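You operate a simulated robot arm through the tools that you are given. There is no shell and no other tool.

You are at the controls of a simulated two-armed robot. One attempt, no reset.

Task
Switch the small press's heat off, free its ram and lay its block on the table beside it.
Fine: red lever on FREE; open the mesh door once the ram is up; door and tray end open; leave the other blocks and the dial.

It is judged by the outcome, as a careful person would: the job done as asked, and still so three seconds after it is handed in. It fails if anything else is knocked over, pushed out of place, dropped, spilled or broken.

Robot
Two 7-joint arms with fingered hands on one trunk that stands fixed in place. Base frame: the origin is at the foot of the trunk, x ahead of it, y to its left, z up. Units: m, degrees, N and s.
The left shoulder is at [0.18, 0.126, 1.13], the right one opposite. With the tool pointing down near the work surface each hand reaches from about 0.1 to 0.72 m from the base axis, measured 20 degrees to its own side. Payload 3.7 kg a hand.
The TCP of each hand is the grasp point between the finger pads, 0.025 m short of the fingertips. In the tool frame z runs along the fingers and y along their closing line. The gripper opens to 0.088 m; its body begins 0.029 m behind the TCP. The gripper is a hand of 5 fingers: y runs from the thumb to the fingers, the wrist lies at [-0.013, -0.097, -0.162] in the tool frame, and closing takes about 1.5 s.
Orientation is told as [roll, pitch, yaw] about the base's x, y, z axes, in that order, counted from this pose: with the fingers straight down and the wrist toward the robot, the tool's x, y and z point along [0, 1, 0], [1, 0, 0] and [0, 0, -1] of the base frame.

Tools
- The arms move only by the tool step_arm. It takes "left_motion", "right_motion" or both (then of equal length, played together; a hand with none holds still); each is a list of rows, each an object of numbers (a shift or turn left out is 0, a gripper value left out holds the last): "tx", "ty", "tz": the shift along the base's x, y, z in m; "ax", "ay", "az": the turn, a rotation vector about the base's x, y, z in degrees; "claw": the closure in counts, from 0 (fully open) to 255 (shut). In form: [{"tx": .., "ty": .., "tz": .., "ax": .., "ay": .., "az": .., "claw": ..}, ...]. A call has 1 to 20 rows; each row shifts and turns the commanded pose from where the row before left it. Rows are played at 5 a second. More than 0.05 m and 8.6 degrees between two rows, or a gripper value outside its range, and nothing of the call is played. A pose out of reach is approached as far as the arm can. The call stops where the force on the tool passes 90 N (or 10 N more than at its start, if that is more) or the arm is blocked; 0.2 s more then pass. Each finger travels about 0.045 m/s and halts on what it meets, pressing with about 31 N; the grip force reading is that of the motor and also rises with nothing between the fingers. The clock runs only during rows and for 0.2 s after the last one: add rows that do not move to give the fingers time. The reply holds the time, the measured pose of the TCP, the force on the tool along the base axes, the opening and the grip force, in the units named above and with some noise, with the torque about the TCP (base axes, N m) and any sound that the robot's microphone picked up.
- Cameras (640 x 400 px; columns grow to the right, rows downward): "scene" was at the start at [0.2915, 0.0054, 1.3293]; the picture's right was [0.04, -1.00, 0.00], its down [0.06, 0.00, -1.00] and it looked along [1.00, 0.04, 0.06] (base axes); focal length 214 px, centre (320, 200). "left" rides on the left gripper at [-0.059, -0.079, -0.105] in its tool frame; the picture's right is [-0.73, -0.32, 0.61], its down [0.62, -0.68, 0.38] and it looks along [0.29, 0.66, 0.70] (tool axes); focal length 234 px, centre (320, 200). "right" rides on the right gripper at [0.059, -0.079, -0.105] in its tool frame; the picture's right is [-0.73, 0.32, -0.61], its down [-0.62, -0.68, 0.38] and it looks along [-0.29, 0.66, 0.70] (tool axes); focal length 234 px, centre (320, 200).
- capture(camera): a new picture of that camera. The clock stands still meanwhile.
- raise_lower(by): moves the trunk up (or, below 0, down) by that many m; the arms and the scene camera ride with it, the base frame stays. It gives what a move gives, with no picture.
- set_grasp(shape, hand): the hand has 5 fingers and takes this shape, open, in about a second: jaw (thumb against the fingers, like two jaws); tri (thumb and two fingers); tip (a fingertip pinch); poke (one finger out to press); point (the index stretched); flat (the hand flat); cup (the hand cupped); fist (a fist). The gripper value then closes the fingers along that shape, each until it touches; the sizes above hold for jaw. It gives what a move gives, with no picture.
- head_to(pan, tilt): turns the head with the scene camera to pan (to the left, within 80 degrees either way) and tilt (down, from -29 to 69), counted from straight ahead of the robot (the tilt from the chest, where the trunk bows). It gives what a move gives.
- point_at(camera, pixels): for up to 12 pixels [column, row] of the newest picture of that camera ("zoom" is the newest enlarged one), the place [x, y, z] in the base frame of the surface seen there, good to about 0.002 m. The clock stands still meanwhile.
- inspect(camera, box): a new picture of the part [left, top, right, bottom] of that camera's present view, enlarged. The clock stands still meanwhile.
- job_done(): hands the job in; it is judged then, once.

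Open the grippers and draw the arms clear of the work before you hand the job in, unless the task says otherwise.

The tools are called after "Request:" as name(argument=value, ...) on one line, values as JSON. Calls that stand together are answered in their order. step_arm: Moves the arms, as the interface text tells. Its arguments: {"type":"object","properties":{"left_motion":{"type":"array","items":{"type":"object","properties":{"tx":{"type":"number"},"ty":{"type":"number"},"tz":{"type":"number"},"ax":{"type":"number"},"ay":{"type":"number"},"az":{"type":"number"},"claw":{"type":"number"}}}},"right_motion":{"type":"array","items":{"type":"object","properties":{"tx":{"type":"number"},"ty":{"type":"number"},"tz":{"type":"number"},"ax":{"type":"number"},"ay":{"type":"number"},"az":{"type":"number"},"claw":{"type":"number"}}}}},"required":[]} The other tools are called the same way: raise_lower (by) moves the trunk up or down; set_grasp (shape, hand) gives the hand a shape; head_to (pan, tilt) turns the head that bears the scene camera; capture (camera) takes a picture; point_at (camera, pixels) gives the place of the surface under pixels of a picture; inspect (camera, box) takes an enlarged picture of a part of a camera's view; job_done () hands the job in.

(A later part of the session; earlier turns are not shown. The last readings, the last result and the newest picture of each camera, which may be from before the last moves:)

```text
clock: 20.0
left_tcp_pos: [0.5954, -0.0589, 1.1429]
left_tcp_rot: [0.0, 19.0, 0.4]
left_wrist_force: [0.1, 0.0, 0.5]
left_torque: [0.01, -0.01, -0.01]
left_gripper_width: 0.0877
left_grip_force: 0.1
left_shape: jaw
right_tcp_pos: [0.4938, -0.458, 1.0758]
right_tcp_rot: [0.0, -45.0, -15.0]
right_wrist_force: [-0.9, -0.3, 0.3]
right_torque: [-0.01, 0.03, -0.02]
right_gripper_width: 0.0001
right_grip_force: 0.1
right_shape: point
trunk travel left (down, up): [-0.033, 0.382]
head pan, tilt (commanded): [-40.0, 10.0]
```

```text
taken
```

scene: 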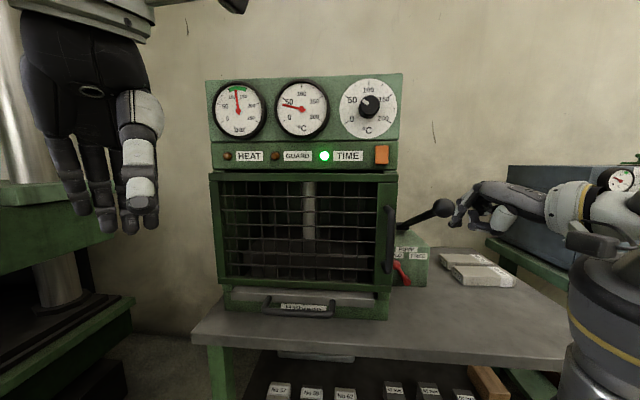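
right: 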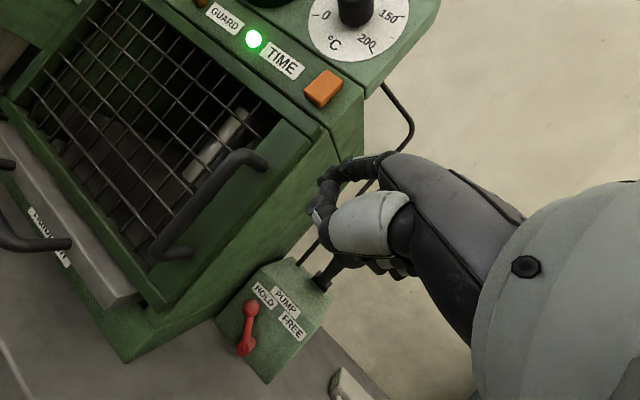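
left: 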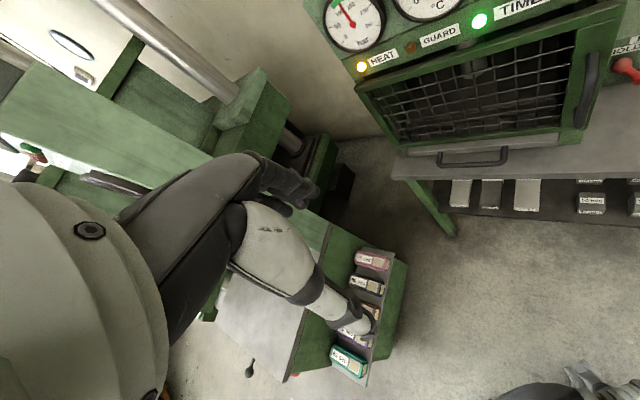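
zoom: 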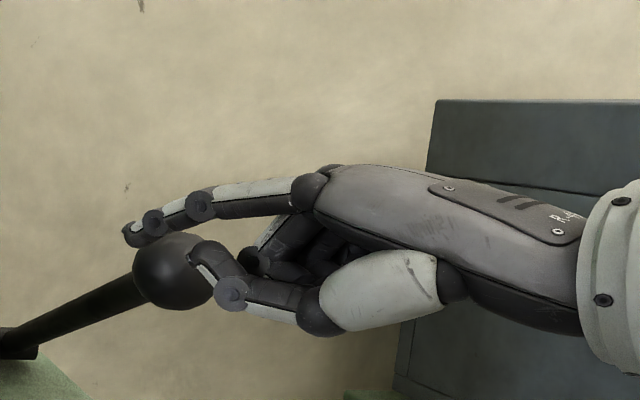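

The index is now straight with the thumb beneath it. I measure the index tip ([130,238]) and the thumb tip ([200,250]) in this zoom.

Request:
inspect(camera="scene", box=[420, 165, 500, 235])

Request:
point_at(camera="zoom", pixels=[[95, 182], [110, 190], [140, 165], [220, 130], [300, 115], [400, 90], [250, 230], [290, 280], [340, 300], [420, 290], [450, 200], [500, 300]])

Request:
inspect(camera="right", box=[280, 130, 440, 310])

```text
5.71 times, centred on (460, 200) of scene
```

zoom: 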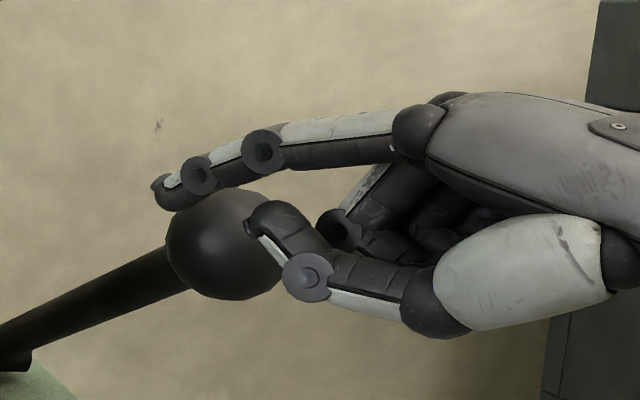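

```text
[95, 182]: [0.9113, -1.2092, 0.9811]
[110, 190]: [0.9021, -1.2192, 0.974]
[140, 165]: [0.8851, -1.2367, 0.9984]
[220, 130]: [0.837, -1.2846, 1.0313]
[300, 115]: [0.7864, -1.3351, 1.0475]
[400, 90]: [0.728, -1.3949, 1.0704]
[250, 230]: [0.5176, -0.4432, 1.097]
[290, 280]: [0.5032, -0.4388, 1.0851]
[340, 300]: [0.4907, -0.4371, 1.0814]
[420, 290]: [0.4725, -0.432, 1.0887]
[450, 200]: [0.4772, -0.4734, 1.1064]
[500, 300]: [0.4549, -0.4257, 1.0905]
```

```text
2.22 times, centred on (360, 220) of right
```

zoom: 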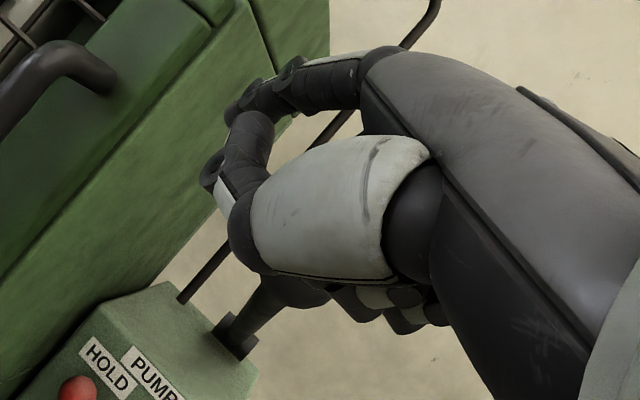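

I take a fresh scene picture and measure the index tip near [433,199].

Request:
inspect(camera="scene", box=[416, 170, 496, 220])

Request:
point_at(camera="zoom", pixels=[[140, 250], [130, 235], [155, 235], [190, 215], [240, 190], [320, 160], [280, 300], [310, 330], [320, 370], [450, 140]])

```text
8.00 times, centred on (456, 195) of scene
```

zoom: 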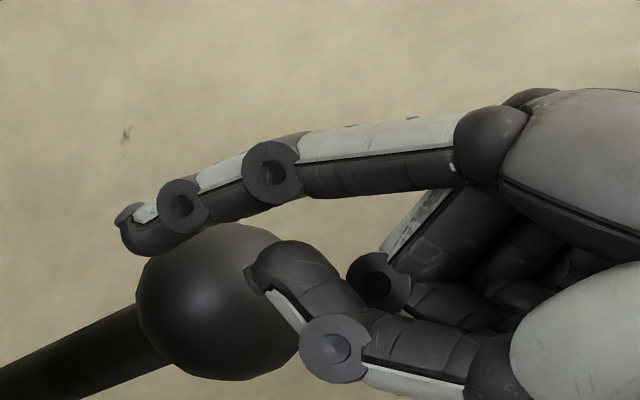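

```text
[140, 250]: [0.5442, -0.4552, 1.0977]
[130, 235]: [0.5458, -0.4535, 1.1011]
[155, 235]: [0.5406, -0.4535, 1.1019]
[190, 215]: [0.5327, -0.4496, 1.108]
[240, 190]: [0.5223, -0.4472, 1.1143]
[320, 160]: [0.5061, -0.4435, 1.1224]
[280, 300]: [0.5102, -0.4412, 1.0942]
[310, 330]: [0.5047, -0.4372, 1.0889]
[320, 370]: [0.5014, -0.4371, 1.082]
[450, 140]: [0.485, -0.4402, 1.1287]
```

The index tip is about 5.4 cm ahead and 2 cm above the TCP in this pose. I check how far forward the curled fingers and thumb reach.

Request:
point_at(camera="zoom", pixels=[[365, 265], [355, 285], [400, 290], [420, 230], [450, 300], [400, 370], [440, 250], [250, 275], [275, 245], [300, 250]])

```text
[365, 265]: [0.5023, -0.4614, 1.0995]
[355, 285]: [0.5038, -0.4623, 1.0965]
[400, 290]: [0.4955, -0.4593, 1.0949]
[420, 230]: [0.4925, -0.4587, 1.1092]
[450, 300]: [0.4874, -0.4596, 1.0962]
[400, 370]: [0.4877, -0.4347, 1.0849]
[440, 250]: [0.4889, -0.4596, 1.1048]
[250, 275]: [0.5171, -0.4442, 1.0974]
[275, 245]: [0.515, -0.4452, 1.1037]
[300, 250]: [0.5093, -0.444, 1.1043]
```

Clearances look workable: index leads the thumb by ~4 cm and the curled fingers by ~4 cm. I lower the hand in front of the pump knob, to below its height.

Request:
step_arm(right_motion=[{"tz": -0.03}, {"tz": -0.03}, {"tz": -0.03}, {"tz": -0.03}, {}])

Request:
capture(camera="scene")

Request:
capture(camera="right")

```text
clock: 21.2
left_tcp_pos: [0.5953, -0.0592, 1.1429]
left_tcp_rot: [-0.1, 19.0, 0.4]
left_wrist_force: [-0.8, 1.0, -0.1]
left_torque: [0.01, 0.01, 0.04]
left_gripper_width: 0.0876
left_grip_force: 0.1
left_shape: jaw
right_tcp_pos: [0.4998, -0.4818, 0.9613]
right_tcp_rot: [0.0, -45.0, -14.9]
right_wrist_force: [-0.2, 1.1, 0.1]
right_torque: [-0.04, -0.01, -0.01]
right_gripper_width: 0.0001
right_grip_force: 0.1
right_shape: point
right hand out of reach, approached as far as the arm can: row 1, 2, 3, 4
trunk travel left (down, up): [-0.033, 0.382]
head pan, tilt (commanded): [-40.0, 10.0]
```

```text
taken
```

scene: 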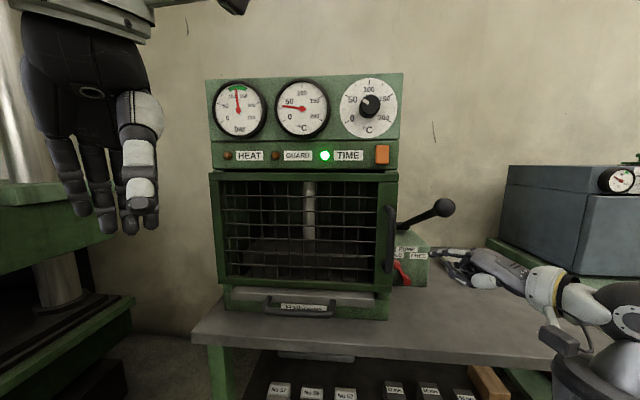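

```text
taken
```

right: 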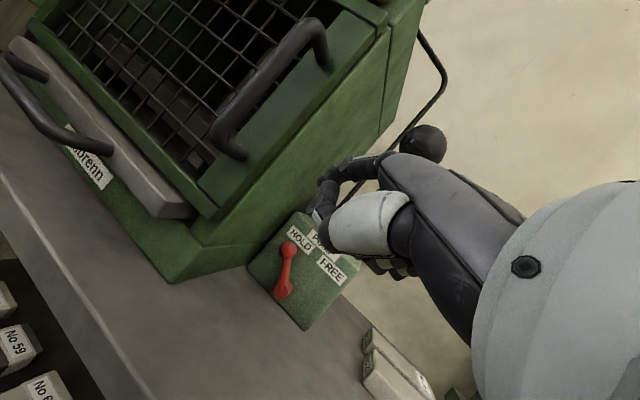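

The hand is below the pump knob now at (0.500,-0.482,0.961). I move to the pre-insert point in front of the lever, under the pump handle.

Request:
step_arm(right_motion=[{"tx": 0.0162, "ty": -0.0126, "tz": -0.0135}, {"tx": 0.0162, "ty": -0.0126, "tz": -0.0135}, {"tx": 0.0162, "ty": -0.0126, "tz": -0.0135}, {"tx": 0.0162, "ty": -0.0126, "tz": -0.0135}, {"tx": 0.0162, "ty": -0.0126, "tz": -0.0135}, {}])

Request:
capture(camera="scene")

Request:
capture(camera="right")

Request:
inspect(camera="scene", box=[370, 200, 498, 300])

```text
clock: 22.6
left_tcp_pos: [0.594, -0.0577, 1.1427]
left_tcp_rot: [0.0, 19.0, 0.4]
left_wrist_force: [-0.7, 0.6, 0.1]
left_torque: [-0.01, -0.02, 0.03]
left_gripper_width: 0.0875
left_grip_force: 0.0
left_shape: jaw
right_tcp_pos: [0.5795, -0.5442, 0.8927]
right_tcp_rot: [0.0, -45.1, -15.0]
right_wrist_force: [-0.3, 0.6, -0.1]
right_torque: [-0.01, 0.02, -0.03]
right_gripper_width: 0.0
right_grip_force: 0.0
right_shape: point
trunk travel left (down, up): [-0.033, 0.382]
head pan, tilt (commanded): [-40.0, 10.0]
```

```text
taken
```

scene: 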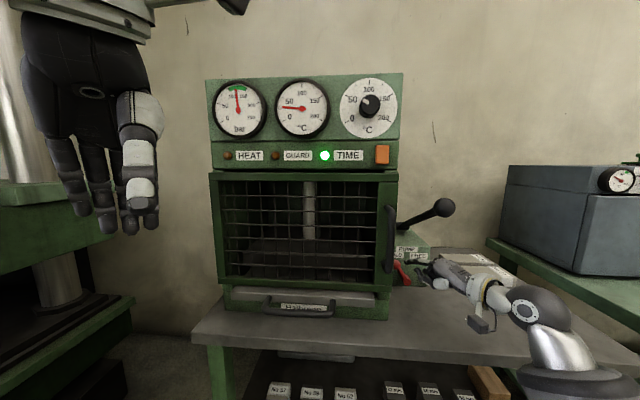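

```text
taken
```

right: 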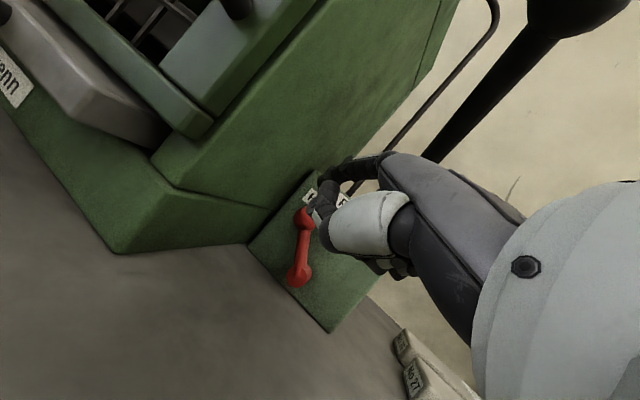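

```text
4.00 times, centred on (434, 250) of scene
```

zoom: 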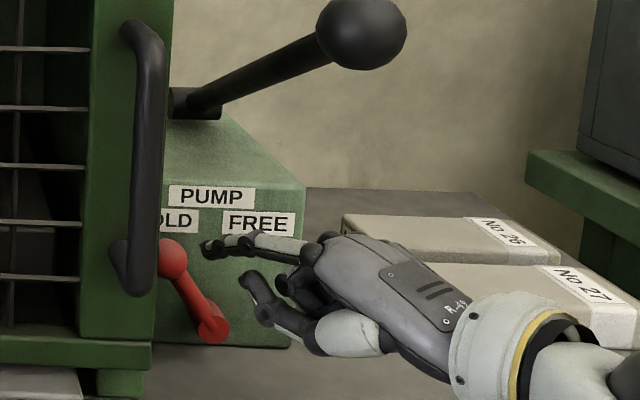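

The index tip shows at zoom [205,248] and the ball at [172,258]. I measure both before going in.

Request:
point_at(camera="zoom", pixels=[[206, 247], [215, 247], [240, 245], [172, 258], [165, 245], [183, 255], [195, 305], [212, 325], [250, 285], [245, 275]])

Request:
inspect(camera="right", box=[260, 140, 388, 300])

Request:
point_at(camera="right", pixels=[[304, 218], [303, 213], [298, 275], [330, 172], [325, 180], [328, 200], [250, 240], [275, 215], [310, 185]])

```text
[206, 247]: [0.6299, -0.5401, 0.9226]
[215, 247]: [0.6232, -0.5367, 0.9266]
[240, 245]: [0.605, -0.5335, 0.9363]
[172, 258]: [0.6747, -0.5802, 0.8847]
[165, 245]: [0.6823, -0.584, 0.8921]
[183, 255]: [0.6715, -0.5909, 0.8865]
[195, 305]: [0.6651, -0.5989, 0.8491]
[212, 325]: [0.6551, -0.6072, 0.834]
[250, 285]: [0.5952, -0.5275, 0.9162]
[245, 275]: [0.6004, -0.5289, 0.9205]
```

```text
2.50 times, centred on (324, 220) of right
```

zoom: 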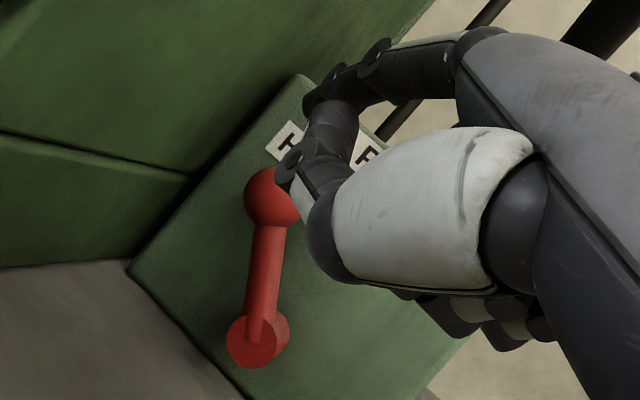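

```text
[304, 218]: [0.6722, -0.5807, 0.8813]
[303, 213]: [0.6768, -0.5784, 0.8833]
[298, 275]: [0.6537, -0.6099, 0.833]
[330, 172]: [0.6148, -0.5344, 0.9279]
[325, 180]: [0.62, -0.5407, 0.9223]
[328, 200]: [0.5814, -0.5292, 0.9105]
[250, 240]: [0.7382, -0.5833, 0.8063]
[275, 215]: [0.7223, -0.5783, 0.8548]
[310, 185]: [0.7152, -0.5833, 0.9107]
```

The tip offset agrees with my model, and the ball centre is about (0.684,-0.590,0.8815). I insert the index along its own axis into the gap left of the ball, in small rows.

Request:
step_arm(right_motion=[{"tx": 0.0142, "ty": -0.004, "tz": -0.0067}, {"tx": 0.0142, "ty": -0.004, "tz": -0.0067}, {"tx": 0.0142, "ty": -0.004, "tz": -0.0067}, {"tx": 0.0142, "ty": -0.004, "tz": -0.0067}, {}])

Request:
capture(camera="right")

Request:
inspect(camera="scene", box=[370, 220, 466, 295])

Request:
inspect(camera="right", box=[260, 140, 388, 300])

```text
clock: 23.8
left_tcp_pos: [0.5946, -0.0589, 1.1423]
left_tcp_rot: [-0.1, 19.0, 0.3]
left_wrist_force: [0.0, 0.9, -0.8]
left_torque: [-0.02, -0.01, 0.0]
left_gripper_width: 0.0876
left_grip_force: 0.1
left_shape: jaw
right_tcp_pos: [0.636, -0.5604, 0.8672]
right_tcp_rot: [0.0, -45.0, -15.0]
right_wrist_force: [0.9, 0.0, 0.2]
right_torque: [-0.01, -0.02, 0.01]
right_gripper_width: 0.0002
right_grip_force: 0.0
right_shape: point
trunk travel left (down, up): [-0.033, 0.382]
head pan, tilt (commanded): [-40.0, 10.0]
```

```text
taken
```

right: 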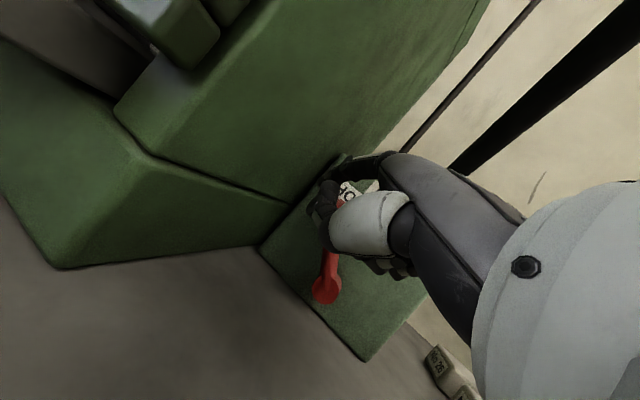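

```text
5.33 times, centred on (418, 258) of scene
```

zoom: 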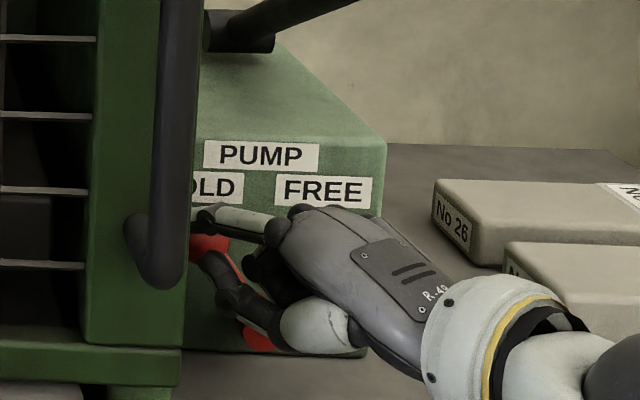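

```text
2.50 times, centred on (324, 220) of right
```

zoom: 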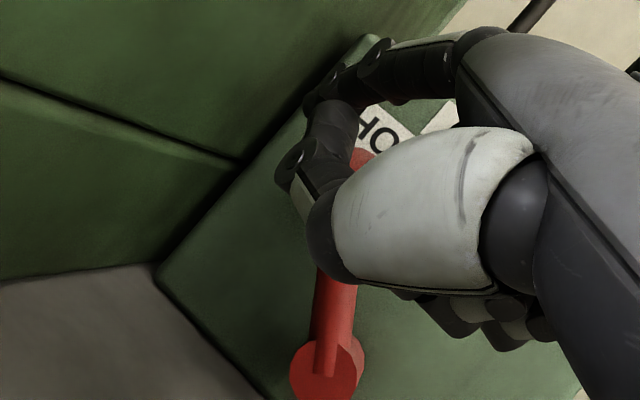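

The index passes just above-left of the ball (scene zoom [220,215] over red). No contact force yet; I go the last centimetre in small rows.

Request:
step_arm(right_motion=[{"tx": 0.006, "ty": -0.0012, "tz": -0.004}, {"tx": 0.006, "ty": -0.0012, "tz": -0.004}, {}])

Request:
inspect(camera="scene", box=[370, 220, 466, 295])

Request:
inspect(camera="right", box=[284, 140, 380, 240])

```text
clock: 24.6
left_tcp_pos: [0.5956, -0.0578, 1.1434]
left_tcp_rot: [0.0, 19.0, 0.4]
left_wrist_force: [0.5, -0.2, -0.4]
left_torque: [0.0, 0.0, 0.01]
left_gripper_width: 0.0877
left_grip_force: 0.1
left_shape: jaw
right_tcp_pos: [0.649, -0.5637, 0.8592]
right_tcp_rot: [0.1, -44.9, -15.1]
right_wrist_force: [0.4, 0.0, 0.4]
right_torque: [0.01, -0.02, -0.01]
right_gripper_width: 0.0001
right_grip_force: 0.1
right_shape: point
trunk travel left (down, up): [-0.033, 0.382]
head pan, tilt (commanded): [-40.0, 10.0]
```

```text
5.33 times, centred on (418, 258) of scene
```

zoom: 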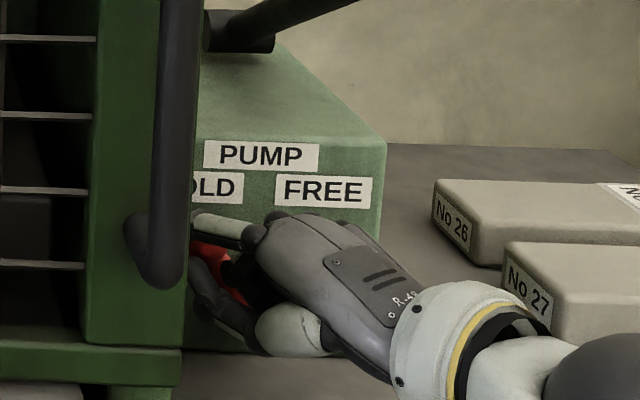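

```text
4.00 times, centred on (332, 190) of right
```

zoom: 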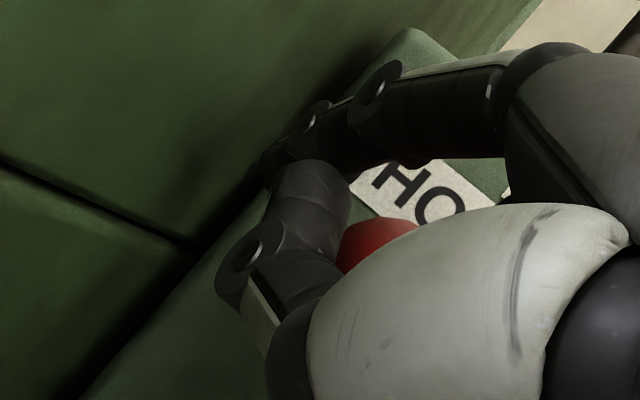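

The index tip is now left of the ball at nearly the same height, touching nothing. I sweep right along the press face, rising slightly to follow the lever's arc.

Request:
step_arm(right_motion=[{"tx": -0.0057, "ty": -0.0057, "tz": 0.001}, {"tx": -0.0057, "ty": -0.0057, "tz": 0.003}, {"tx": -0.0057, "ty": -0.0057, "tz": 0.003}, {"tx": -0.0057, "ty": -0.0057, "tz": 0.002}, {}])

Request:
inspect(camera="scene", box=[370, 220, 466, 295])

Request:
inspect(camera="right", box=[260, 140, 388, 300])

```text
clock: 25.8
left_tcp_pos: [0.5956, -0.0589, 1.1431]
left_tcp_rot: [0.0, 18.9, 0.5]
left_wrist_force: [0.4, 0.0, -0.2]
left_torque: [0.01, 0.01, 0.02]
left_gripper_width: 0.0879
left_grip_force: 0.1
left_shape: jaw
right_tcp_pos: [0.6257, -0.5863, 0.8697]
right_tcp_rot: [0.1, -45.1, -15.0]
right_wrist_force: [-0.1, 3.4, 3.7]
right_torque: [-0.07, -0.1, 0.17]
right_gripper_width: 0.0
right_grip_force: 0.0
right_shape: point
trunk travel left (down, up): [-0.033, 0.382]
head pan, tilt (commanded): [-40.0, 10.0]
```

```text
5.33 times, centred on (418, 258) of scene
```

zoom: 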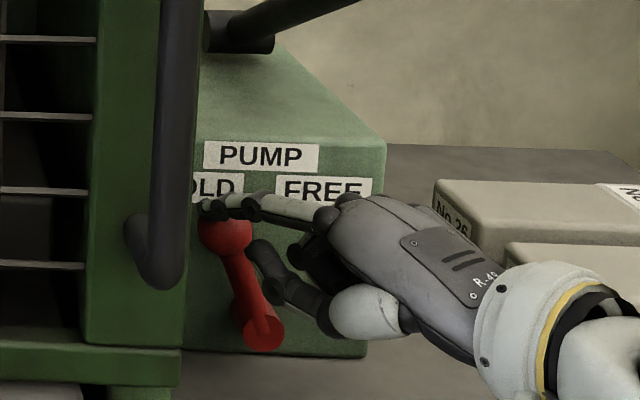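

```text
2.50 times, centred on (324, 220) of right
```

zoom: 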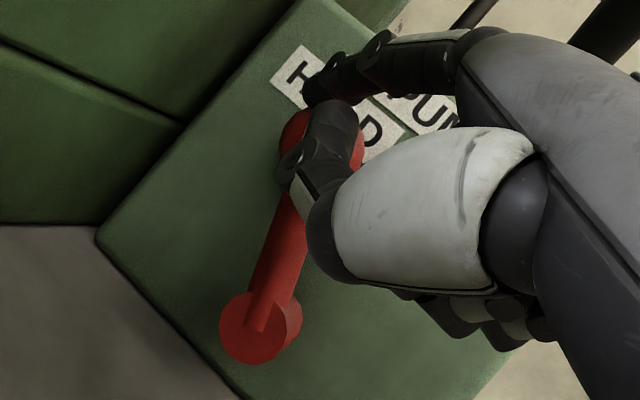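

The index slid over the top of the ball while moving the lever only slightly (ball now at zoom [225,235]); I was too high. I measure the lever now.

Request:
point_at(camera="zoom", pixels=[[285, 130], [280, 150], [285, 210], [270, 260], [255, 330], [310, 85], [300, 160]])

Request:
inspect(camera="scene", box=[384, 234, 432, 284])

Request:
point_at(camera="zoom", pixels=[[200, 240], [230, 240], [180, 250], [220, 270], [210, 220], [230, 210], [250, 200], [290, 200], [240, 320], [260, 385]])

```text
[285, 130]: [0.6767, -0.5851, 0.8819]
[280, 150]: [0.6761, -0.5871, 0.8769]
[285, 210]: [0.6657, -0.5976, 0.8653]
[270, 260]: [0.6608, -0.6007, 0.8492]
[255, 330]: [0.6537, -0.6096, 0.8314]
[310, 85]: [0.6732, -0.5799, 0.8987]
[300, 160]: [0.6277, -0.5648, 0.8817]
```

```text
8.00 times, centred on (408, 259) of scene
```

zoom: 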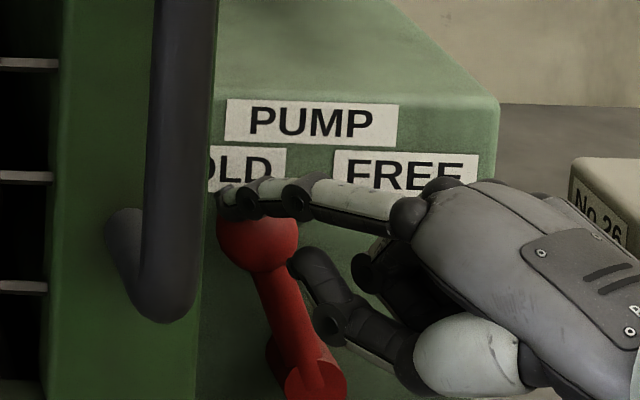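

```text
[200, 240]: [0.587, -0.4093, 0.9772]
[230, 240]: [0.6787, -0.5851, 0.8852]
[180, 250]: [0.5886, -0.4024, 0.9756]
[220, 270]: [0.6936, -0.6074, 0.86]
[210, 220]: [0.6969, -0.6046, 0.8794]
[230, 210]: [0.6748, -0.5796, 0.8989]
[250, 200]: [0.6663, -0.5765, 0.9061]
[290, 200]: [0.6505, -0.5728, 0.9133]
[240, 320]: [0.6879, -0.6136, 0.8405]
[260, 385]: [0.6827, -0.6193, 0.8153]
```

I'm touching only the ball's upper front-left. I lift and back out along the finger, then re-enter deeper and about 2 cm lower.

Request:
step_arm(right_motion=[{"tz": 0.008}, {"tx": -0.0176, "ty": 0.006, "tz": 0.0086}, {"tx": -0.0176, "ty": 0.006, "tz": 0.0086}, {"tx": -0.0176, "ty": 0.006, "tz": 0.0}, {}])

Request:
inspect(camera="scene", box=[370, 220, 466, 295])

Request:
inspect(camera="right", box=[260, 140, 388, 300])

Request:
point_at(camera="zoom", pixels=[[265, 190], [280, 170], [285, 210], [260, 200], [270, 260], [255, 340], [240, 350]])

```text
clock: 27.0
left_tcp_pos: [0.5954, -0.0585, 1.1418]
left_tcp_rot: [0.1, 19.0, 0.4]
left_wrist_force: [1.2, 0.1, 0.1]
left_torque: [-0.02, -0.01, 0.03]
left_gripper_width: 0.0876
left_grip_force: 0.1
left_shape: jaw
right_tcp_pos: [0.5735, -0.5679, 0.8944]
right_tcp_rot: [0.1, -45.0, -15.1]
right_wrist_force: [-0.3, -0.2, 0.7]
right_torque: [0.0, -0.02, -0.02]
right_gripper_width: 0.0
right_grip_force: 0.1
right_shape: point
trunk travel left (down, up): [-0.033, 0.382]
head pan, tilt (commanded): [-40.0, 10.0]
```

```text
5.33 times, centred on (418, 258) of scene
```

zoom: 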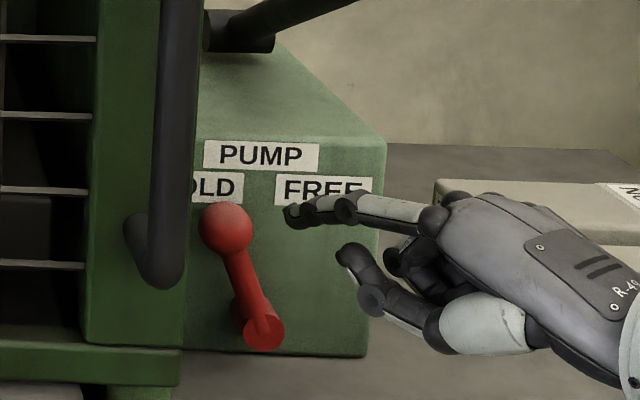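

```text
2.50 times, centred on (324, 220) of right
```

zoom: 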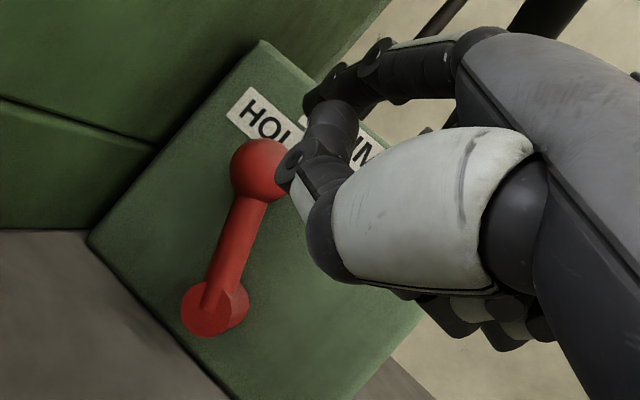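

```text
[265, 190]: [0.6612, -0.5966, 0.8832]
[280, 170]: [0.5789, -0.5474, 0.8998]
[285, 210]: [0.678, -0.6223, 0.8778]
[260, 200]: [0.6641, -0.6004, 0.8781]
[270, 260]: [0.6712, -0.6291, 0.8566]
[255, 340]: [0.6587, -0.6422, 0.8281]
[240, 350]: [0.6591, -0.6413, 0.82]
```

The lever stays at its partly moved position, with more room left of the ball now. I measure the ball again from the scene view.

Request:
inspect(camera="scene", box=[384, 244, 432, 284])

Request:
point_at(camera="zoom", pixels=[[160, 195], [170, 220], [130, 190], [200, 190], [165, 155], [190, 260], [230, 370], [215, 330], [320, 165], [270, 170]])

```text
10.00 times, centred on (408, 264) of scene
```

zoom: 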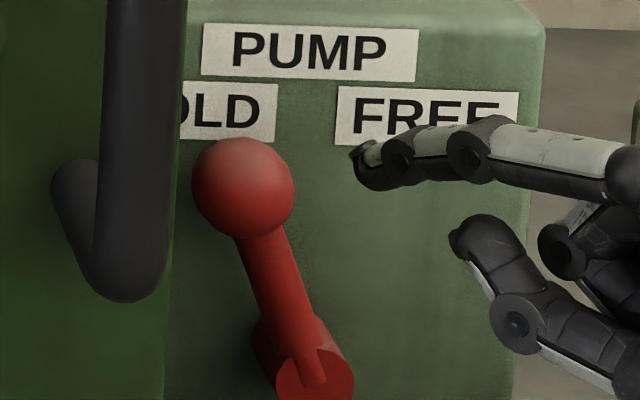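

```text
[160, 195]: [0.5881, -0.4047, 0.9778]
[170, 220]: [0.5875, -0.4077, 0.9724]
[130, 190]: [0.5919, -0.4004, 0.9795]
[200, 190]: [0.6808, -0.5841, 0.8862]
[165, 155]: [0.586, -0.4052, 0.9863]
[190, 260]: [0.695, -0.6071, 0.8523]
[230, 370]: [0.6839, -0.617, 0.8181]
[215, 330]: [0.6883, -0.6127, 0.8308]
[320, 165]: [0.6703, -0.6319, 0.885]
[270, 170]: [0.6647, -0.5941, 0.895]
```

The ball centre is now about u=-0.054, z=0.887 with about 4 cm free on its left. I go to the lower pre-insert pose and then insert along the finger axis.

Request:
step_arm(right_motion=[{"tx": 0.009, "ty": 0.005, "tz": -0.007}, {"tx": 0.009, "ty": 0.003, "tz": -0.007}, {"tx": 0.0092, "ty": -0.002, "tz": -0.0066}, {"tx": 0.0132, "ty": -0.003, "tz": -0.0065}, {"tx": 0.0132, "ty": -0.003, "tz": -0.0065}, {}])

Request:
inspect(camera="scene", box=[384, 244, 432, 284])

Request:
inspect(camera="right", box=[260, 140, 388, 300])

```text
clock: 28.4
left_tcp_pos: [0.5955, -0.0592, 1.1429]
left_tcp_rot: [0.0, 19.0, 0.4]
left_wrist_force: [0.2, 0.7, -0.1]
left_torque: [-0.04, -0.02, -0.01]
left_gripper_width: 0.0877
left_grip_force: 0.0
left_shape: jaw
right_tcp_pos: [0.6281, -0.5693, 0.8598]
right_tcp_rot: [-0.1, -45.0, -15.0]
right_wrist_force: [-0.4, -0.1, -0.4]
right_torque: [0.0, -0.01, -0.01]
right_gripper_width: 0.0
right_grip_force: 0.0
right_shape: point
trunk travel left (down, up): [-0.033, 0.382]
head pan, tilt (commanded): [-40.0, 10.0]
```

```text
10.00 times, centred on (408, 264) of scene
```

zoom: 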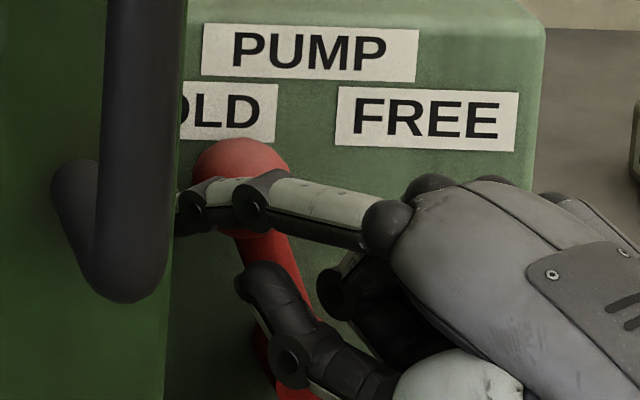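

```text
2.50 times, centred on (324, 220) of right
```

zoom: 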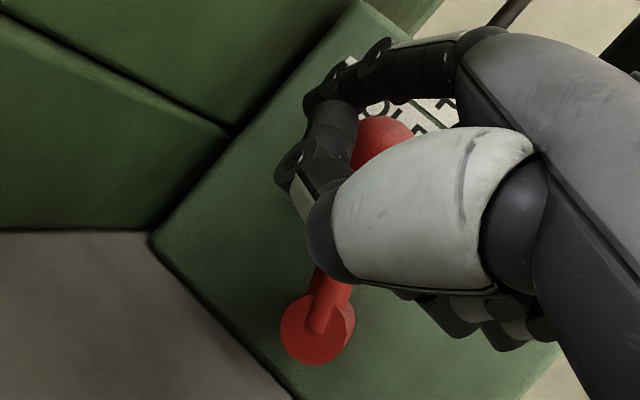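

The index is passing in front of the ball's lower half toward the gap. I continue the insertion to full depth.

Request:
step_arm(right_motion=[{"tx": 0.009, "ty": -0.0015, "tz": -0.004}, {"tx": 0.009, "ty": -0.0015, "tz": -0.004}, {"tx": 0.0075, "ty": -0.0015, "tz": -0.0035}, {}])

Request:
inspect(camera="scene", box=[384, 244, 432, 284])

Request:
inspect(camera="right", box=[260, 140, 388, 300])

```text
clock: 29.4
left_tcp_pos: [0.5957, -0.0591, 1.1426]
left_tcp_rot: [-0.1, 19.0, 0.4]
left_wrist_force: [-0.1, 0.6, -0.3]
left_torque: [-0.01, 0.01, 0.05]
left_gripper_width: 0.0876
left_grip_force: 0.0
left_shape: jaw
right_tcp_pos: [0.6531, -0.5729, 0.8486]
right_tcp_rot: [0.1, -44.9, -15.1]
right_wrist_force: [1.2, 0.0, 0.7]
right_torque: [-0.01, 0.01, -0.01]
right_gripper_width: 0.0
right_grip_force: 0.0
right_shape: point
trunk travel left (down, up): [-0.033, 0.382]
head pan, tilt (commanded): [-40.0, 10.0]
```

```text
10.00 times, centred on (408, 264) of scene
```

zoom: 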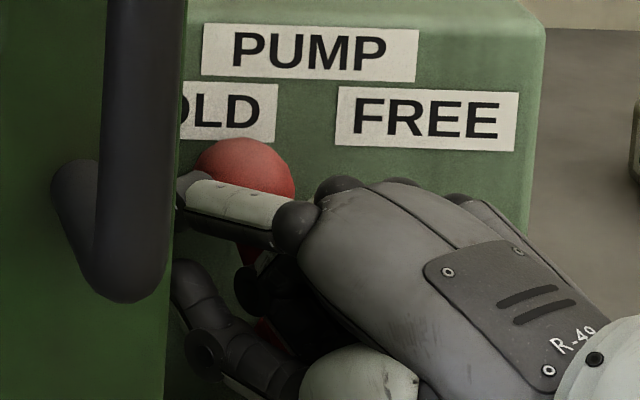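

```text
2.50 times, centred on (324, 220) of right
```

zoom: 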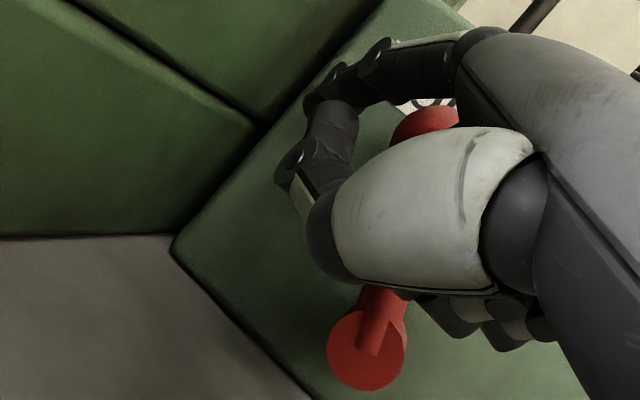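

No contact yet and the ball sits to the right of the index. I sweep right along the press face again.

Request:
step_arm(right_motion=[{"tx": -0.005, "ty": -0.005}, {"tx": -0.005, "ty": -0.005}, {"tx": -0.005, "ty": -0.005, "tz": 0.001}, {"tx": -0.005, "ty": -0.005, "tz": 0.001}, {}])

Request:
inspect(camera="scene", box=[384, 244, 432, 284])

Request:
inspect(camera="right", box=[260, 140, 388, 300])

```text
clock: 30.6
left_tcp_pos: [0.5955, -0.0586, 1.1425]
left_tcp_rot: [0.0, 19.0, 0.4]
left_wrist_force: [-0.3, 0.7, 0.3]
left_torque: [-0.02, 0.01, 0.02]
left_gripper_width: 0.0875
left_grip_force: 0.2
left_shape: jaw
right_tcp_pos: [0.6329, -0.5919, 0.8511]
right_tcp_rot: [0.0, -45.1, -15.0]
right_wrist_force: [-0.7, 1.9, 2.2]
right_torque: [-0.07, 0.0, 0.09]
right_gripper_width: 0.0002
right_grip_force: 0.0
right_shape: point
trunk travel left (down, up): [-0.033, 0.382]
head pan, tilt (commanded): [-40.0, 10.0]
```

```text
10.00 times, centred on (408, 264) of scene
```

zoom: 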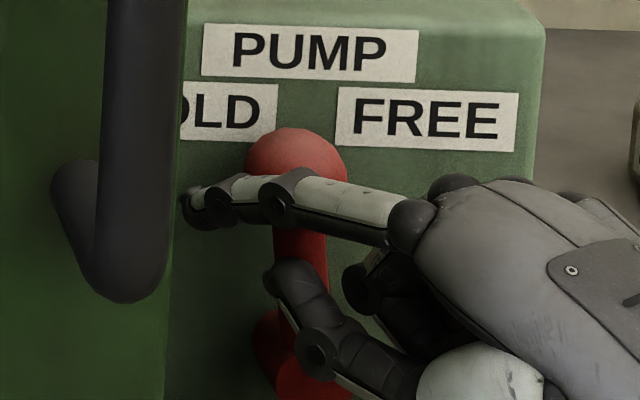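

```text
2.50 times, centred on (324, 220) of right
```

zoom: 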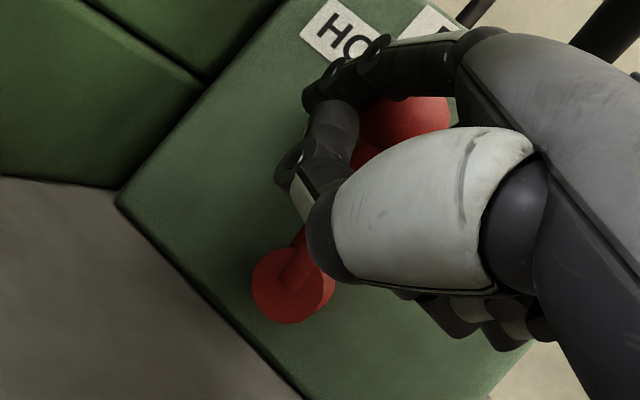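

The lever has come to nearly vertical (ball at zoom [297,170]). I continue the sweep.

Request:
step_arm(right_motion=[{"tx": -0.005, "ty": -0.005}, {"tx": -0.005, "ty": -0.005}, {"tx": -0.005, "ty": -0.005}, {"tx": -0.005, "ty": -0.005}, {}])

Request:
inspect(camera="scene", box=[384, 244, 432, 284])

Request:
capture(camera="scene")

```text
clock: 31.8
left_tcp_pos: [0.5945, -0.0586, 1.1425]
left_tcp_rot: [0.0, 19.0, 0.4]
left_wrist_force: [0.7, -0.3, 0.8]
left_torque: [0.0, -0.01, 0.0]
left_gripper_width: 0.0876
left_grip_force: 0.0
left_shape: jaw
right_tcp_pos: [0.6117, -0.6133, 0.8483]
right_tcp_rot: [-0.1, -45.1, -15.0]
right_wrist_force: [-1.0, 1.0, 0.3]
right_torque: [-0.04, -0.04, 0.05]
right_gripper_width: 0.0
right_grip_force: 0.1
right_shape: point
trunk travel left (down, up): [-0.033, 0.382]
head pan, tilt (commanded): [-40.0, 10.0]
```

```text
10.00 times, centred on (408, 264) of scene
```

zoom: 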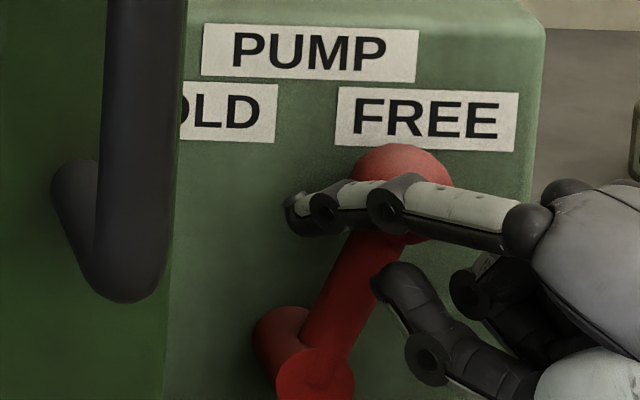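

```text
taken
```

scene: 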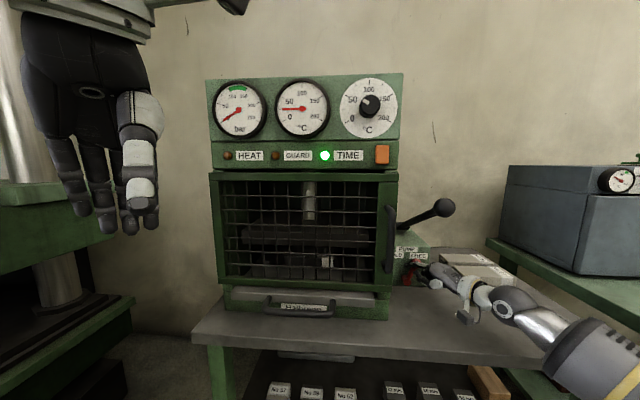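

The lever leans toward FREE and the pressure gauge is falling with the ram rising. I nudge a little more to make sure it sits at its end stop.

Request:
step_arm(right_motion=[{"tx": -0.0025, "ty": -0.0025}, {"tx": -0.0025, "ty": -0.0025}, {"tx": -0.0025, "ty": -0.0025}, {}])

Request:
inspect(camera="scene", box=[384, 244, 432, 284])

Request:
inspect(camera="scene", box=[200, 70, 424, 330])

```text
clock: 32.8
left_tcp_pos: [0.5956, -0.0578, 1.1432]
left_tcp_rot: [0.1, 19.2, 0.3]
left_wrist_force: [0.0, -0.6, -0.2]
left_torque: [0.0, -0.04, 0.02]
left_gripper_width: 0.0876
left_grip_force: 0.0
left_shape: jaw
right_tcp_pos: [0.605, -0.6192, 0.8499]
right_tcp_rot: [0.0, -44.9, -15.0]
right_wrist_force: [1.6, 1.8, -1.0]
right_torque: [-0.05, -0.01, 0.07]
right_gripper_width: 0.0
right_grip_force: 0.1
right_shape: point
trunk travel left (down, up): [-0.033, 0.382]
head pan, tilt (commanded): [-40.0, 10.0]
```

```text
10.00 times, centred on (408, 264) of scene
```

zoom: 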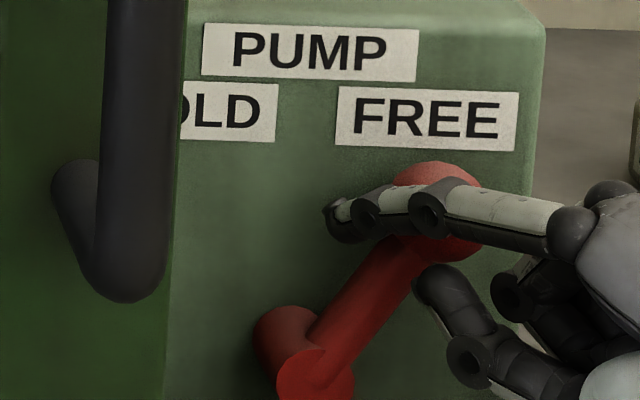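

```text
1.54 times, centred on (312, 200) of scene
```

zoom: 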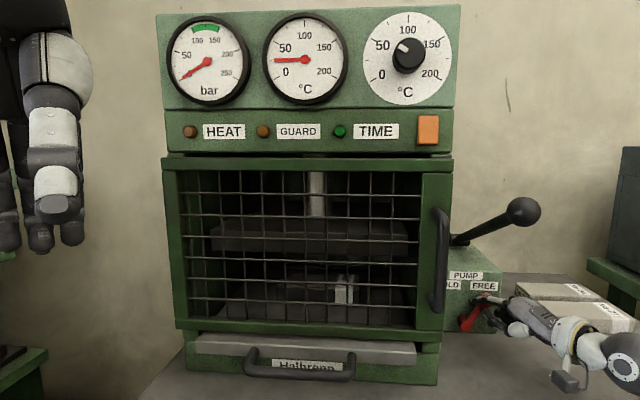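

The ram is up, pressure is at about zero and TIME has gone out. I give one more tiny push to check the lever is against its stop.

Request:
step_arm(right_motion=[{"tx": -0.002, "ty": -0.002}, {"tx": -0.002, "ty": -0.002}, {}])

Request:
inspect(camera="scene", box=[384, 244, 432, 284])

```text
clock: 33.6
left_tcp_pos: [0.5967, -0.0581, 1.1416]
left_tcp_rot: [-0.1, 19.1, 0.3]
left_wrist_force: [0.0, 0.7, 0.5]
left_torque: [-0.01, 0.02, 0.03]
left_gripper_width: 0.0879
left_grip_force: 0.1
left_shape: jaw
right_tcp_pos: [0.6018, -0.6242, 0.8486]
right_tcp_rot: [-0.1, -45.0, -15.0]
right_wrist_force: [0.9, 2.1, -1.0]
right_torque: [-0.06, 0.09, 0.09]
right_gripper_width: 0.0002
right_grip_force: 0.0
right_shape: point
trunk travel left (down, up): [-0.033, 0.382]
head pan, tilt (commanded): [-40.0, 10.0]
```

```text
10.00 times, centred on (408, 264) of scene
```

zoom: 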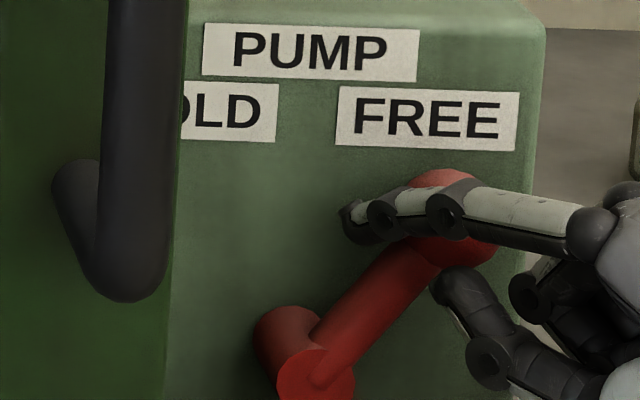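

The lever is well over on FREE (about 40° right). I ease off to the left and back out along the finger axis, then away from under the pump handle.

Request:
step_arm(right_motion=[{"tx": 0.006, "ty": 0.006}, {"tx": -0.0176, "ty": 0.004, "tz": 0.0086}, {"tx": -0.0176, "ty": 0.004, "tz": 0.0086}, {"tx": -0.0176, "ty": 0.004, "tz": 0.0086}, {"tx": -0.0176, "ty": 0.004, "tz": 0.0086}, {"tx": -0.03, "ty": 0.015, "tz": 0.02}, {"tx": -0.02, "ty": 0.03, "tz": 0.02}, {"tx": 0.0, "ty": 0.03, "tz": 0.02}, {}])

Request:
capture(camera="scene")

Request:
inspect(camera="scene", box=[370, 220, 466, 295])

```text
clock: 35.6
left_tcp_pos: [0.5947, -0.0587, 1.1421]
left_tcp_rot: [-0.1, 19.0, 0.5]
left_wrist_force: [-0.7, 0.4, 0.1]
left_torque: [-0.01, -0.01, -0.01]
left_gripper_width: 0.0877
left_grip_force: 0.1
left_shape: jaw
right_tcp_pos: [0.4853, -0.5302, 0.9464]
right_tcp_rot: [0.0, -45.1, -15.0]
right_wrist_force: [-0.1, 0.0, 0.2]
right_torque: [0.01, 0.03, 0.01]
right_gripper_width: 0.0804
right_grip_force: 0.0
right_shape: point
trunk travel left (down, up): [-0.033, 0.382]
head pan, tilt (commanded): [-40.0, 10.0]
```

```text
taken
```

scene: 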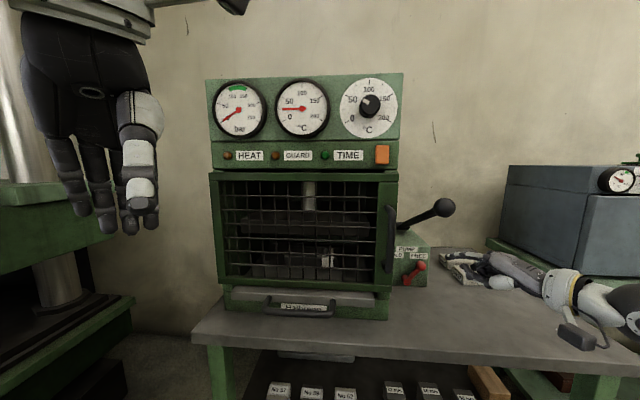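

```text
5.33 times, centred on (418, 258) of scene
```

zoom: 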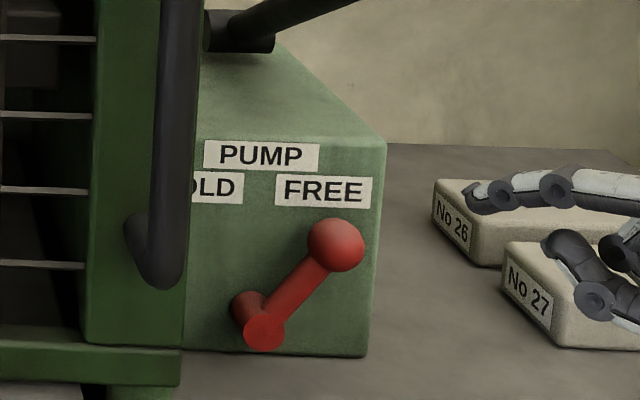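

The lever points to FREE and stays there. Now I look through the mesh at the ram and block.

Request:
inspect(camera="scene", box=[200, 160, 408, 320])

Request:
point_at(camera="zoom", pixels=[[560, 120], [557, 170], [550, 265], [520, 200], [430, 310], [350, 290], [380, 260], [250, 270], [330, 260], [360, 240], [300, 160], [460, 260]])

```text
2.50 times, centred on (304, 240) of scene
```

zoom: 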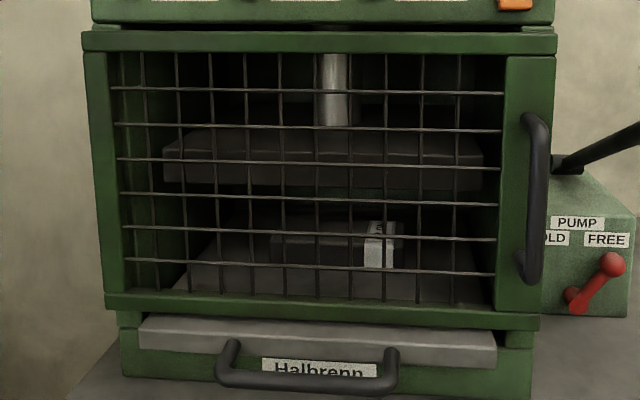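

```text
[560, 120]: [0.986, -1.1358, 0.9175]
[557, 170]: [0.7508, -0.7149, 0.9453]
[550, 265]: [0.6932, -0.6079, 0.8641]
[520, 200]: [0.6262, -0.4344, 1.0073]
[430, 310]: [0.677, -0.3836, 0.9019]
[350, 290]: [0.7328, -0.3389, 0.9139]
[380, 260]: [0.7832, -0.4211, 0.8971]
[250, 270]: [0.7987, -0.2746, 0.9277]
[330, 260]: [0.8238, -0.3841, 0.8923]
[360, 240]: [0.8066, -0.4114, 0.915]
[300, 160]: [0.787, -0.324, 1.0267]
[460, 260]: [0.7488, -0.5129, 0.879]
```

The ram plate is up and the labelled block lies on the tray (its front face near n=-0.853, top z≈0.915). Next I move the right hand clear of the pump knob and raise the trunk back, for a tool-down grasp of the door handle.

Request:
step_arm(right_motion=[{"tx": -0.018, "ty": -0.025, "tz": 0.01}, {"tx": -0.018, "ty": -0.025, "tz": 0.01}, {}])

Request:
raise_lower(by=0.12)

Request:
set_grasp(hand="right", shape="jaw")

Request:
capture(camera="scene")

```text
clock: 36.4
left_tcp_pos: [0.5949, -0.0576, 1.1441]
left_tcp_rot: [0.0, 19.0, 0.4]
left_wrist_force: [0.0, -0.6, 0.3]
left_torque: [0.0, -0.01, -0.03]
left_gripper_width: 0.0879
left_grip_force: 0.0
left_shape: jaw
right_tcp_pos: [0.4488, -0.5767, 0.966]
right_tcp_rot: [-0.1, -45.1, -14.9]
right_wrist_force: [0.1, 0.1, 0.4]
right_torque: [0.0, -0.04, -0.03]
right_gripper_width: 0.0806
right_grip_force: 0.0
right_shape: point
trunk travel left (down, up): [-0.033, 0.382]
head pan, tilt (commanded): [-40.0, 10.0]
```

```text
clock: 37.9
left_tcp_pos: [0.5973, -0.0595, 1.26]
left_tcp_rot: [0.1, 19.2, 0.6]
left_wrist_force: [-0.9, -0.3, -0.8]
left_torque: [0.0, 0.03, 0.0]
left_gripper_width: 0.0876
left_grip_force: 0.1
left_shape: jaw
right_tcp_pos: [0.4517, -0.5775, 1.0828]
right_tcp_rot: [-0.1, -44.8, -15.0]
right_wrist_force: [0.3, -0.3, -0.8]
right_torque: [0.02, 0.05, 0.01]
right_gripper_width: 0.0806
right_grip_force: 0.1
right_shape: point
trunk travel left (down, up): [-0.153, 0.262]
head pan, tilt (commanded): [-40.0, 10.0]
```

```text
clock: 38.8
left_tcp_pos: [0.5946, -0.058, 1.2631]
left_tcp_rot: [0.1, 19.0, 0.4]
left_wrist_force: [-0.1, 0.4, -0.1]
left_torque: [0.03, -0.01, 0.0]
left_gripper_width: 0.0876
left_grip_force: 0.1
left_shape: jaw
right_tcp_pos: [0.4505, -0.5758, 1.0839]
right_tcp_rot: [0.0, -45.0, -15.0]
right_wrist_force: [0.5, -0.2, 0.5]
right_torque: [0.01, -0.01, 0.05]
right_gripper_width: 0.0876
right_grip_force: 0.1
right_shape: jaw
trunk travel left (down, up): [-0.153, 0.262]
head pan, tilt (commanded): [-40.0, 10.0]
```

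```text
taken
```

scene: 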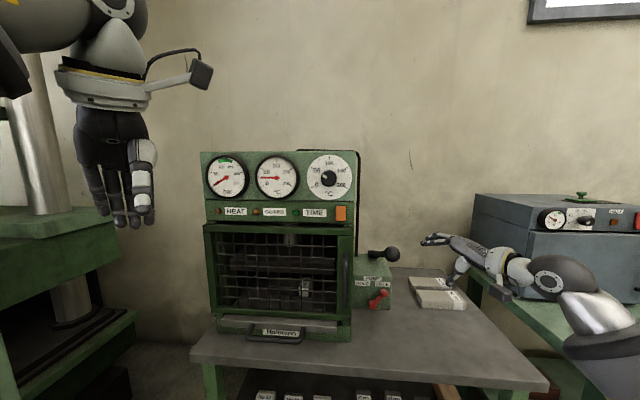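

The left hand is parked high at z≈1.26, above the door's reach. I zoom on the door handle to refine its location.

Request:
inspect(camera="scene", box=[316, 230, 380, 320])

Request:
point_at(camera="zoom", pixels=[[310, 130], [315, 125], [318, 140], [312, 180], [310, 230], [306, 270], [300, 280], [325, 140], [290, 140], [285, 250], [345, 200]])

```text
4.44 times, centred on (348, 275) of scene
```

zoom: 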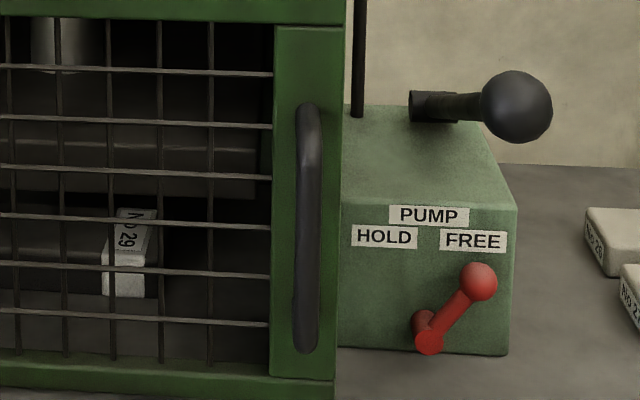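

```text
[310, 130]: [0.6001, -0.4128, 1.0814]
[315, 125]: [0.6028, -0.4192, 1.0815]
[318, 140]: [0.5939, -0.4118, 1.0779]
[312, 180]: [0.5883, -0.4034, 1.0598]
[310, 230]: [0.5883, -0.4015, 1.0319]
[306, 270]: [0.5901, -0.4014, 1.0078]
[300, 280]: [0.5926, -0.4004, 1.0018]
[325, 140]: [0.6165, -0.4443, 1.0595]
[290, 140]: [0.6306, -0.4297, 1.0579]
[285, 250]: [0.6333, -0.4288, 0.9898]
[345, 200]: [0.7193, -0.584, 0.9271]
```

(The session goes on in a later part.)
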